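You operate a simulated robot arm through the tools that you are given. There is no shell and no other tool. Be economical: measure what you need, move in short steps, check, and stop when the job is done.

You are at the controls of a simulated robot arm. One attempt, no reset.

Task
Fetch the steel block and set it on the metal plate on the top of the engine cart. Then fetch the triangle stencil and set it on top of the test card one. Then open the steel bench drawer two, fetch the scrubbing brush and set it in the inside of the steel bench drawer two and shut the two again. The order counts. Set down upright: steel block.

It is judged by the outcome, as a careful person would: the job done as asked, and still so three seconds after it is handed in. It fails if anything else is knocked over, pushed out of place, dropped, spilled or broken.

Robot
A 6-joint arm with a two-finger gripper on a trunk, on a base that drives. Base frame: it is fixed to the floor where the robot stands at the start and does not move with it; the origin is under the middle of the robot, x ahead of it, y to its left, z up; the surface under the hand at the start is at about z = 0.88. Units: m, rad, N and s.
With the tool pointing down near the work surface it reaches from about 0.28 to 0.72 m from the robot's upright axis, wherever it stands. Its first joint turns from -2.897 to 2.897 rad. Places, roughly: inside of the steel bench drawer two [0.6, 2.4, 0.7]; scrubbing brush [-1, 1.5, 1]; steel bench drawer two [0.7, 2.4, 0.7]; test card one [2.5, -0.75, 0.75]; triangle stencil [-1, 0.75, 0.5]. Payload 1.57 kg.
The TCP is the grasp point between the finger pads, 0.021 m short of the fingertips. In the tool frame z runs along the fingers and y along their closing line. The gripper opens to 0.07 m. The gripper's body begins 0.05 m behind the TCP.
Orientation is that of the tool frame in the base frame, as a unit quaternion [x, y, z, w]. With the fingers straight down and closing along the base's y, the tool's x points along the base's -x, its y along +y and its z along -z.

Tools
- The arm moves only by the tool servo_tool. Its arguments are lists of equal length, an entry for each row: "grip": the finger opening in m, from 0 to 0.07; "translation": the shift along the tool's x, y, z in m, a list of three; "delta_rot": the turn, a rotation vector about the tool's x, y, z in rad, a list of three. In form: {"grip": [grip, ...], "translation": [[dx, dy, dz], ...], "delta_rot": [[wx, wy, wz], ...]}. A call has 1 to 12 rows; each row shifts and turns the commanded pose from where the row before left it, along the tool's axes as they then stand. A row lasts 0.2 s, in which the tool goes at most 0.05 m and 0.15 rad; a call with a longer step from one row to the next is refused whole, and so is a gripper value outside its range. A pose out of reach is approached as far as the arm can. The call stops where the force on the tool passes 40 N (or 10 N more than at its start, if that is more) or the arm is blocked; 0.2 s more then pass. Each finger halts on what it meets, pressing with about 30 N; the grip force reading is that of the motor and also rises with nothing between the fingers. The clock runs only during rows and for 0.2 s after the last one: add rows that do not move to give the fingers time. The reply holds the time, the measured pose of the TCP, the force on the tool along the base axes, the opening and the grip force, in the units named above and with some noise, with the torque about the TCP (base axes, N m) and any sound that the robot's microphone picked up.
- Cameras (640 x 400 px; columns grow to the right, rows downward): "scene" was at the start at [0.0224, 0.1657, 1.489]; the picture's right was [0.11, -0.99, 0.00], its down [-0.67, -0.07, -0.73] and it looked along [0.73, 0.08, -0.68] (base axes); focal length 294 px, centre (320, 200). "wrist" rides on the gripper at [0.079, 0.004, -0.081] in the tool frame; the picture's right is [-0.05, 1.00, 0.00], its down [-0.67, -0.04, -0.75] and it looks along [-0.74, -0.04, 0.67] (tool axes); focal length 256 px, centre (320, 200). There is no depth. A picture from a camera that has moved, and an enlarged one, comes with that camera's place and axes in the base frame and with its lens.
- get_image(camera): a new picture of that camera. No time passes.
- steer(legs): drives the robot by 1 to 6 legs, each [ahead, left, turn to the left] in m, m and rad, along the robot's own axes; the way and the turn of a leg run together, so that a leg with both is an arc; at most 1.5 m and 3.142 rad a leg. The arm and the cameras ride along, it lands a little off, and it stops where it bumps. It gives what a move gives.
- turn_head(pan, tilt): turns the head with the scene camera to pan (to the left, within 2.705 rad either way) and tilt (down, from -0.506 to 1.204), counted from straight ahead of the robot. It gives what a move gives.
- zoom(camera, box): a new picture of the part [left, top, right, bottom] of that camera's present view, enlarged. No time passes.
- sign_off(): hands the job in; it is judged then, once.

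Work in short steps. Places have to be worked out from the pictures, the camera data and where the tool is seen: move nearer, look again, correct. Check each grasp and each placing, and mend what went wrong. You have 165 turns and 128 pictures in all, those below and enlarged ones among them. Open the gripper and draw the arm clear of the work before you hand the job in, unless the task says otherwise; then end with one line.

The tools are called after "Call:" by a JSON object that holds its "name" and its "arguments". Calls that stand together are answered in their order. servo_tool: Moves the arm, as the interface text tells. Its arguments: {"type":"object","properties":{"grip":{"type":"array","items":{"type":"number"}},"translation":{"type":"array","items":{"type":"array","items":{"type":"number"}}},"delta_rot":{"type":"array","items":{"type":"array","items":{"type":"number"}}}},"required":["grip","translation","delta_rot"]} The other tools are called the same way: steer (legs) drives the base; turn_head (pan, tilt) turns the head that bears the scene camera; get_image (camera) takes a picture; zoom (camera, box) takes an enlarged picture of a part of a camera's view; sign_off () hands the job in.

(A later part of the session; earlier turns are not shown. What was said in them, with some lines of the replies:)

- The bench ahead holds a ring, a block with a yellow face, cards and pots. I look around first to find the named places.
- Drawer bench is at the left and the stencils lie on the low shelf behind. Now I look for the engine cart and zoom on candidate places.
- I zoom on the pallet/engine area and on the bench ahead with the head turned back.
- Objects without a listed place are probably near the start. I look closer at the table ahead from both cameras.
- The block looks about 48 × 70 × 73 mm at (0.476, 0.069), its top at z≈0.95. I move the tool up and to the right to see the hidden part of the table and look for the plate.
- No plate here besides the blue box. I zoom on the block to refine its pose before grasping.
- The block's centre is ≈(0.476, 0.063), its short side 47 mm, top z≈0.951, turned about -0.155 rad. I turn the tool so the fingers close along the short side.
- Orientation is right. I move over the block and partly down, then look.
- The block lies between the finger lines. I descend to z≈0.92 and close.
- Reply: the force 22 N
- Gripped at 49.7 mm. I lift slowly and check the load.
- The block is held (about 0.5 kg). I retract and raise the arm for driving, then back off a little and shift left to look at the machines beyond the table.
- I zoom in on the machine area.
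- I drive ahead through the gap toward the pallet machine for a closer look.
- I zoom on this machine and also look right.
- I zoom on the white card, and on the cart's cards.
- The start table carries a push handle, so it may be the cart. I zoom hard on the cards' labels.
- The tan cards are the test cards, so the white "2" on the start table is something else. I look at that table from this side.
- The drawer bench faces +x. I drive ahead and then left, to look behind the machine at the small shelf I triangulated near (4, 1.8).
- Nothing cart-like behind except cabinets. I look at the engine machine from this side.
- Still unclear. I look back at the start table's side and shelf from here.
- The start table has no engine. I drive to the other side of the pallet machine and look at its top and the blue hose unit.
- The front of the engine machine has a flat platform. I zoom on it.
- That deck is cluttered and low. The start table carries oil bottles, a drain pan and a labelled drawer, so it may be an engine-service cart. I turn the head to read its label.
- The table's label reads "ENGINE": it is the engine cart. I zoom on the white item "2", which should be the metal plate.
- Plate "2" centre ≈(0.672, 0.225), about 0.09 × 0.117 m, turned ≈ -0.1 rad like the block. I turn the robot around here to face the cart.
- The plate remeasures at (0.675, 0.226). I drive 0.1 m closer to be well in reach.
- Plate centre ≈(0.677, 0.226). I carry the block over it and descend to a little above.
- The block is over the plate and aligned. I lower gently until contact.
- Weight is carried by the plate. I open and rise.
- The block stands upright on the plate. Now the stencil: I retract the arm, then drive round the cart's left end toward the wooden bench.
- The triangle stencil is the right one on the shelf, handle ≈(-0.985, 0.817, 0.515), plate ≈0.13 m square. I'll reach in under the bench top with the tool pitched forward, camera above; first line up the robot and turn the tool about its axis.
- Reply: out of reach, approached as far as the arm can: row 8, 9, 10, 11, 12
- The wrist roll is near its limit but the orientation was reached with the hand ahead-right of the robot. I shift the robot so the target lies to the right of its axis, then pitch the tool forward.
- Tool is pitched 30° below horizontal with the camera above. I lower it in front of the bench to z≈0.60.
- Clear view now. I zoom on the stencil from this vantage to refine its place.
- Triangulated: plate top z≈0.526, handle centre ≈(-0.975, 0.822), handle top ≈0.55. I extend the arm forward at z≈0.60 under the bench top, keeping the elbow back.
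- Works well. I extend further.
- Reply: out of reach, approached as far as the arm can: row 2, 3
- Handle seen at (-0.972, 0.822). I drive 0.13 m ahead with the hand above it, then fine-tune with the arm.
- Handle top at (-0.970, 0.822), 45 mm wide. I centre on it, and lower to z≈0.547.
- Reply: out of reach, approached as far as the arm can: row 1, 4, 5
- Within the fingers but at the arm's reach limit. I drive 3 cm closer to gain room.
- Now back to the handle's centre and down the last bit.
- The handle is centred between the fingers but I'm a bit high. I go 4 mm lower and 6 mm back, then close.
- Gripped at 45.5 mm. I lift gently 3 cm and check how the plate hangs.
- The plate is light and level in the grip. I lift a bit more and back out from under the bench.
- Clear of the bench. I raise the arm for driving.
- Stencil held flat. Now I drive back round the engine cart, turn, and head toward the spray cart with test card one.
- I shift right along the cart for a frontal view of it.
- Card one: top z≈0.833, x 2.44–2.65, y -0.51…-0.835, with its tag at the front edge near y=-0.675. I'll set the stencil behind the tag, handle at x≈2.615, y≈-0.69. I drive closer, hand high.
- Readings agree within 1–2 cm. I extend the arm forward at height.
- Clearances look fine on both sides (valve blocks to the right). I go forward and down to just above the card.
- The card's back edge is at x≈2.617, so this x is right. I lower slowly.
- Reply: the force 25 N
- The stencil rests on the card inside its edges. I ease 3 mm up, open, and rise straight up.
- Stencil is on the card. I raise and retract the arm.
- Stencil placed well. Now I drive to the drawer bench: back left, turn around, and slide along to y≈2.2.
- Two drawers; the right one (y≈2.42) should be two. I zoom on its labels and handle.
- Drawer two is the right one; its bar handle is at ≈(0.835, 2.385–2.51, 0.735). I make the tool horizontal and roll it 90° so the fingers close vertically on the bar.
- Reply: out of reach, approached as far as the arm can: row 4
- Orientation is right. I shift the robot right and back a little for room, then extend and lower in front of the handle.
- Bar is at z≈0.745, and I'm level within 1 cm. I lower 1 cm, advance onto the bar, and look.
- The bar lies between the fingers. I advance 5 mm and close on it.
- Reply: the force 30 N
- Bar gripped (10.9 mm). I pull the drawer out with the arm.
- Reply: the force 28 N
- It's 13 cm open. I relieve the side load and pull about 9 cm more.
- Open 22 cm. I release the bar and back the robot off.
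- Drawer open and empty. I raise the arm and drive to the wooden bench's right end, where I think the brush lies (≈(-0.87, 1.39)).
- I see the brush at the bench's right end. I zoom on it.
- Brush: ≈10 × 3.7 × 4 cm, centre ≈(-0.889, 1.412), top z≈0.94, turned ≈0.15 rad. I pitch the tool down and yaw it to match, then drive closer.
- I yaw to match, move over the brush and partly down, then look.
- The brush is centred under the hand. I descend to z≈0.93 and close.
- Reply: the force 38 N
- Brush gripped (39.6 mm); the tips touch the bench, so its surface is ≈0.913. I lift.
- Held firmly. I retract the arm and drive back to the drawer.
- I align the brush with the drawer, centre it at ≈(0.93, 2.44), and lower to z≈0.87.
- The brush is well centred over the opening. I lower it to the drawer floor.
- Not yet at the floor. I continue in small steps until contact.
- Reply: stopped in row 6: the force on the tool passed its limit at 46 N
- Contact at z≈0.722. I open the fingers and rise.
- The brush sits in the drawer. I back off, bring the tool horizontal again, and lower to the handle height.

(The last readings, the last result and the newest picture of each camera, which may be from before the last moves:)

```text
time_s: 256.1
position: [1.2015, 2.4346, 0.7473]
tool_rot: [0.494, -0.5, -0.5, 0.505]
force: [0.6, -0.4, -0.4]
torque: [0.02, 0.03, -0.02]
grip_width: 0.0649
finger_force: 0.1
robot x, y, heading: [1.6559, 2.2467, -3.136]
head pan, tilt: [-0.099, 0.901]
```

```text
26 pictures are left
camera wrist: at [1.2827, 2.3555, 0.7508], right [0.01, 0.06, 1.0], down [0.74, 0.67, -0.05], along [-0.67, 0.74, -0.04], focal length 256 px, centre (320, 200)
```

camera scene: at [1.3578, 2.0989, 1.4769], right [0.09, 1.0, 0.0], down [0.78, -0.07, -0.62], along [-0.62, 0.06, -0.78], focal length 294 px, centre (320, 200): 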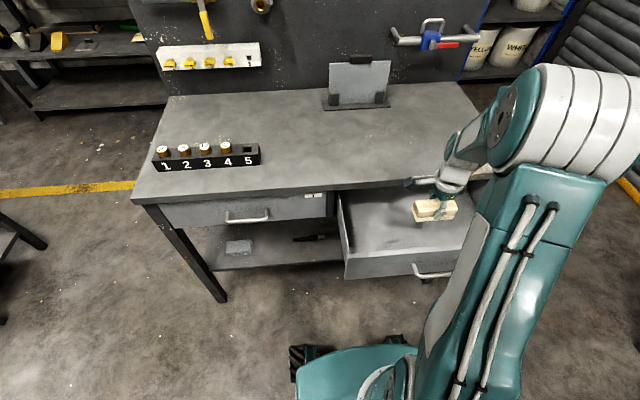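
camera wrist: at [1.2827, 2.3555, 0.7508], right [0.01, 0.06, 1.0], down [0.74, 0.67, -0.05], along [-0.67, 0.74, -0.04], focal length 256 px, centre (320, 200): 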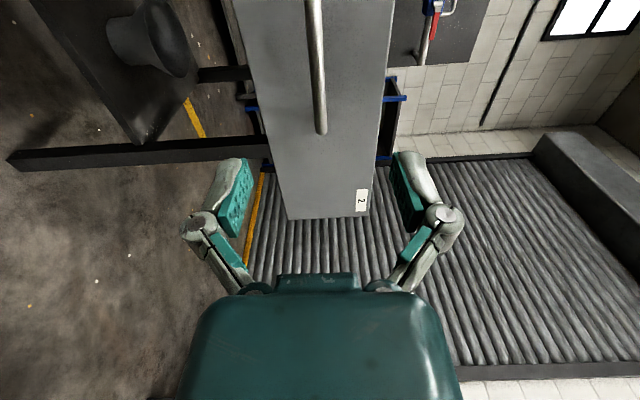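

Aligned with the bar. I drive 12 cm ahead onto it.

Call:
{"name": "steer", "arguments": {"legs": [[0.115, 0, 0]]}}

Call:
{"name": "get_image", "arguments": {"camera": "wrist"}}

```text
time_s: 257.3
position: [1.084, 2.4346, 0.747]
tool_rot: [0.494, -0.499, -0.5, 0.507]
force: [-0.1, 0.0, 0.1]
torque: [-0.02, 0.04, 0.01]
grip_width: 0.0649
finger_force: 0.1
robot x, y, heading: [1.5379, 2.2438, -3.142]
head pan, tilt: [-0.099, 0.901]
```

```text
25 pictures are left
camera wrist: at [1.1669, 2.3547, 0.7512], right [0.01, 0.06, 1.0], down [0.74, 0.67, -0.05], along [-0.67, 0.74, -0.04], focal length 256 px, centre (320, 200)
```

wrist: 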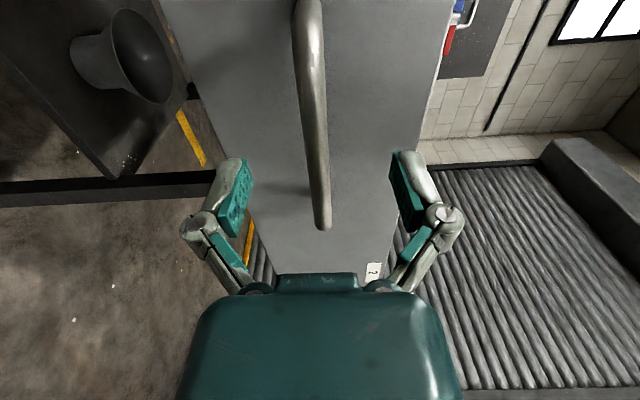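

The bar is between the fingers. I advance 2 cm and close on it.

Call:
{"name": "servo_tool", "arguments": {"grip": [0.065, 0.0, 0.0, 0.0, 0.0], "translation": [[0, 0, 0.019], [0, 0, 0], [0, 0, 0], [0, 0, 0], [0, 0, 0]], "delta_rot": [[0, 0, 0], [0, 0, 0], [0, 0, 0], [0, 0, 0], [0, 0, 0]]}}

Call:
{"name": "servo_tool", "arguments": {"grip": [0, 0, 0, 0, 0, 0, 0], "translation": [[0, 0, 0.015], [0, 0, 0.025], [0, 0, 0.025], [0, 0, 0.025], [0, 0, 0.025], [0, 0, 0.025], [0, 0, 0.02]], "delta_rot": [[0, 0, 0], [0, 0, 0], [0, 0, 0], [0, 0, 0], [0, 0, 0], [0, 0, 0], [0, 0, 0]]}}

```text
time_s: 258.5
position: [1.0662, 2.4346, 0.7461]
tool_rot: [0.494, -0.502, -0.498, 0.506]
force: [1.2, -0.3, -25.7]
torque: [0.35, -0.18, -0.49]
grip_width: 0.0115
finger_force: 31.7
robot x, y, heading: [1.538, 2.2482, -3.139]
head pan, tilt: [-0.099, 0.901]
```

```text
time_s: 259.4
position: [0.9992, 2.434, 0.7463]
tool_rot: [0.497, -0.503, -0.496, 0.505]
force: [-0.6, 1.7, -13.5]
torque: [0.45, -0.1, -0.19]
grip_width: 0.0111
finger_force: 31.8
robot x, y, heading: [1.5359, 2.2446, -3.141]
head pan, tilt: [-0.099, 0.901]
stopped in row 4: the force on the tool passed its limit at 41 N (the readings are from after the stop); the commanded pose is now the measured one
```

41 N stop partway, mostly a vertical offset. I ease it down slightly and continue more slowly.

Call:
{"name": "servo_tool", "arguments": {"grip": [0, 0, 0, 0, 0, 0, 0, 0, 0], "translation": [[0, -0.001, 0.005], [0, 0, 0.015], [0, 0, 0.015], [0, 0, 0.015], [0, 0, 0.015], [0, 0, 0.015], [0, 0, 0.015], [0, 0, 0.015], [0, 0, 0.015]], "delta_rot": [[0, 0, 0], [0, 0, 0], [0, 0, 0], [0, 0, 0], [0, 0, 0], [0, 0, 0], [0, 0, 0], [0, 0, 0], [0, 0, 0]]}}

```text
time_s: 261.4
position: [0.8725, 2.434, 0.7457]
tool_rot: [0.496, -0.501, -0.498, 0.505]
force: [1.7, -2.8, -15.6]
torque: [0.45, -0.11, 0.24]
grip_width: 0.0111
finger_force: 32.6
robot x, y, heading: [1.5376, 2.2443, -3.138]
head pan, tilt: [-0.099, 0.901]
```

About 3 cm to go. I push home until it stops.

Call:
{"name": "servo_tool", "arguments": {"grip": [0, 0, 0, 0, 0, 0], "translation": [[0, 0, 0.012], [0, 0, 0.01], [0, 0, 0.006], [0, 0, 0.004], [0, 0, 0.004], [0, 0, 0.004]], "delta_rot": [[0, 0, 0], [0, 0, 0], [0, 0, 0], [0, 0, 0], [0, 0, 0], [0, 0, 0]]}}

Call:
{"name": "zoom", "arguments": {"camera": "scene", "box": [160, 120, 560, 300]}}

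```text
time_s: 262.8
position: [0.8348, 2.4346, 0.7467]
tool_rot: [0.495, -0.502, -0.498, 0.504]
force: [27.1, 3.5, -10.0]
torque: [0.51, 0.03, 0.1]
grip_width: 0.0125
finger_force: 32.3
robot x, y, heading: [1.5337, 2.2448, -3.137]
head pan, tilt: [-0.099, 0.901]
```

```text
1.60 times, centred on (360, 210) of scene
camera zoom: at [1.519, 2.1004, 1.4769], right [0.09, 1.0, 0.0], down [0.78, -0.07, -0.62], along [-0.62, 0.06, -0.78], focal length 470 px, centre (256, 184)
```

zoom: 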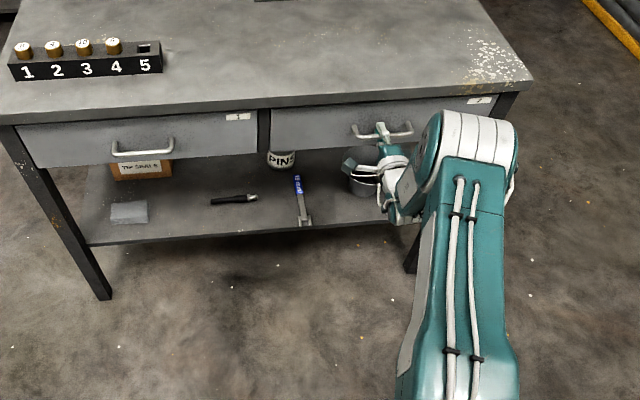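

The drawer is home (27 N against its stop). I release and back off.

Call:
{"name": "servo_tool", "arguments": {"grip": [0.03, 0.06, 0.065, 0.065], "translation": [[0, 0, 0], [0, 0, 0], [0, 0, 0], [0, 0, 0]], "delta_rot": [[0, 0, 0], [0, 0, 0], [0, 0, 0], [0, 0, 0]]}}

Call:
{"name": "servo_tool", "arguments": {"grip": [0.065, 0.065, 0.065, 0.065, 0.065, 0.065, 0.065, 0.065, 0.065], "translation": [[0, 0, -0.04], [0, 0, -0.04], [0, 0, -0.04], [0, 0, -0.04], [0, 0.045, 0], [0, 0.045, 0], [0, 0.045, 0], [0, 0.045, 0], [0, 0.045, 0]], "delta_rot": [[0, 0, 0], [0, 0, 0], [0, 0, 0], [0, 0, 0], [0, 0, 0], [0, 0, 0], [0, 0, 0], [0, 0, 0], [0, 0, 0]]}}

Call:
{"name": "get_image", "arguments": {"camera": "scene"}}

```text
time_s: 263.8
position: [0.8324, 2.4333, 0.7469]
tool_rot: [0.497, -0.5, -0.498, 0.505]
force: [-0.2, -0.2, 0.4]
torque: [-0.05, -0.02, -0.02]
grip_width: 0.0652
finger_force: 0.0
robot x, y, heading: [1.5397, 2.2437, -3.135]
head pan, tilt: [-0.099, 0.901]
```

```text
time_s: 265.8
position: [0.9946, 2.4343, 0.9733]
tool_rot: [0.495, -0.502, -0.497, 0.506]
force: [-0.6, -0.3, 0.4]
torque: [0.0, 0.03, 0.01]
grip_width: 0.0652
finger_force: 0.1
robot x, y, heading: [1.5406, 2.2485, -3.137]
head pan, tilt: [-0.099, 0.901]
```

```text
23 pictures are left
camera scene: at [1.5196, 2.0985, 1.4768], right [0.09, 1.0, 0.0], down [0.78, -0.07, -0.62], along [-0.62, 0.06, -0.78], focal length 294 px, centre (320, 200)
```

scene: 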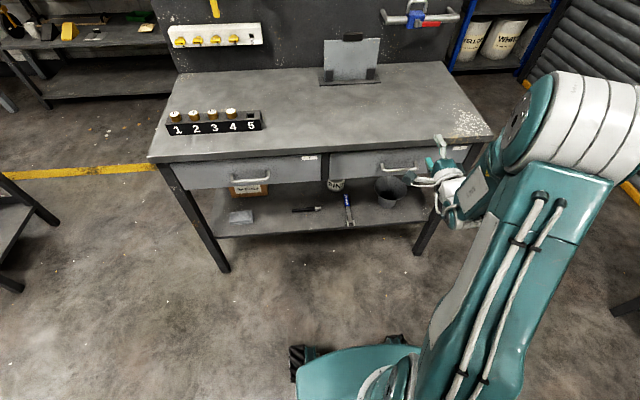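

Drawer two is shut flush like drawer one. A last look at the engine cart's block and at the stencil.

Call:
{"name": "turn_head", "arguments": {"pan": 1.16, "tilt": 0.5}}

Call:
{"name": "zoom", "arguments": {"camera": "scene", "box": [220, 100, 420, 240]}}

Call:
{"name": "turn_head", "arguments": {"pan": 1.9, "tilt": 0.4}}

Call:
{"name": "zoom", "arguments": {"camera": "scene", "box": [220, 80, 420, 220]}}

```text
time_s: 267.2
position: [0.9944, 2.4348, 0.9713]
tool_rot: [0.495, -0.501, -0.498, 0.505]
force: [0.3, 0.7, -0.6]
torque: [0.0, 0.02, 0.03]
grip_width: 0.065
finger_force: 0.0
robot x, y, heading: [1.5391, 2.2428, -3.134]
head pan, tilt: [1.161, 0.499]
```

```text
2.86 times, centred on (320, 170) of scene
camera zoom: at [1.5588, 2.0085, 1.5108], right [-0.92, 0.39, 0.0], down [0.19, 0.44, -0.88], along [-0.35, -0.81, -0.48], focal length 840 px, centre (320, 286)
```

zoom: 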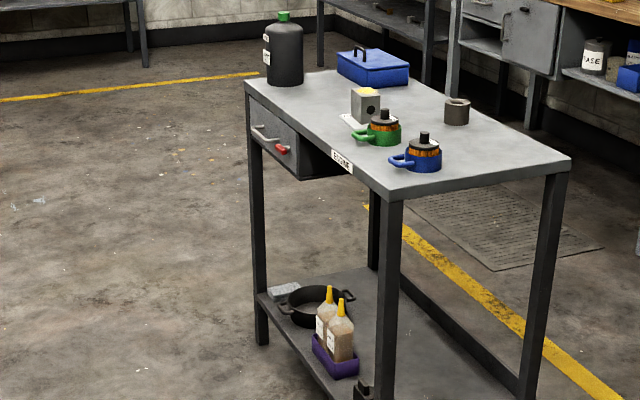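

```text
time_s: 268.3
position: [0.994, 2.4343, 0.9717]
tool_rot: [0.496, -0.501, -0.498, 0.505]
force: [0.6, -0.5, 0.2]
torque: [-0.01, 0.01, 0.01]
grip_width: 0.0651
finger_force: 0.1
robot x, y, heading: [1.5366, 2.2489, -3.136]
head pan, tilt: [1.901, 0.4]
```

```text
2.86 times, centred on (320, 150) of scene
camera zoom: at [1.6251, 2.0046, 1.52], right [-0.94, -0.33, 0.0], down [-0.13, 0.37, -0.92], along [0.3, -0.87, -0.39], focal length 840 px, centre (320, 343)
```

zoom: 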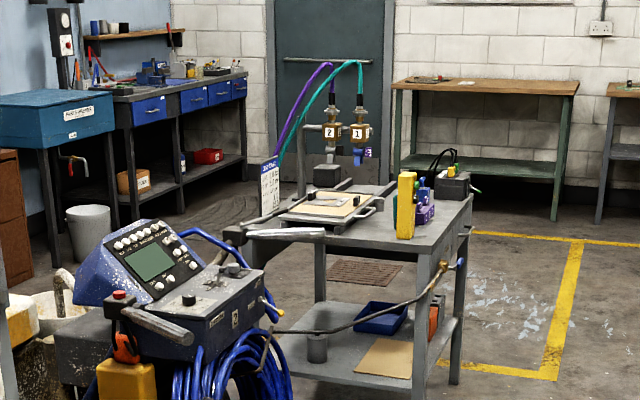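

Everything is in place: block upright on the plate, stencil on card one, brush in the shut drawer, gripper open and the arm clear. I hand in.

Call:
{"name": "sign_off", "arguments": {}}

```text
The job is handed in.
```

I did all three parts in the order given and handed the job in: the steel block stands upright on plate "2" on the engine cart, the triangle stencil lies on test card one, and the scrubbing brush is in drawer two, which is shut again. I took the white plate marked "2" to be the metal plate, since it was the only plate on that cart. In my last pictures nothing else looked moved.
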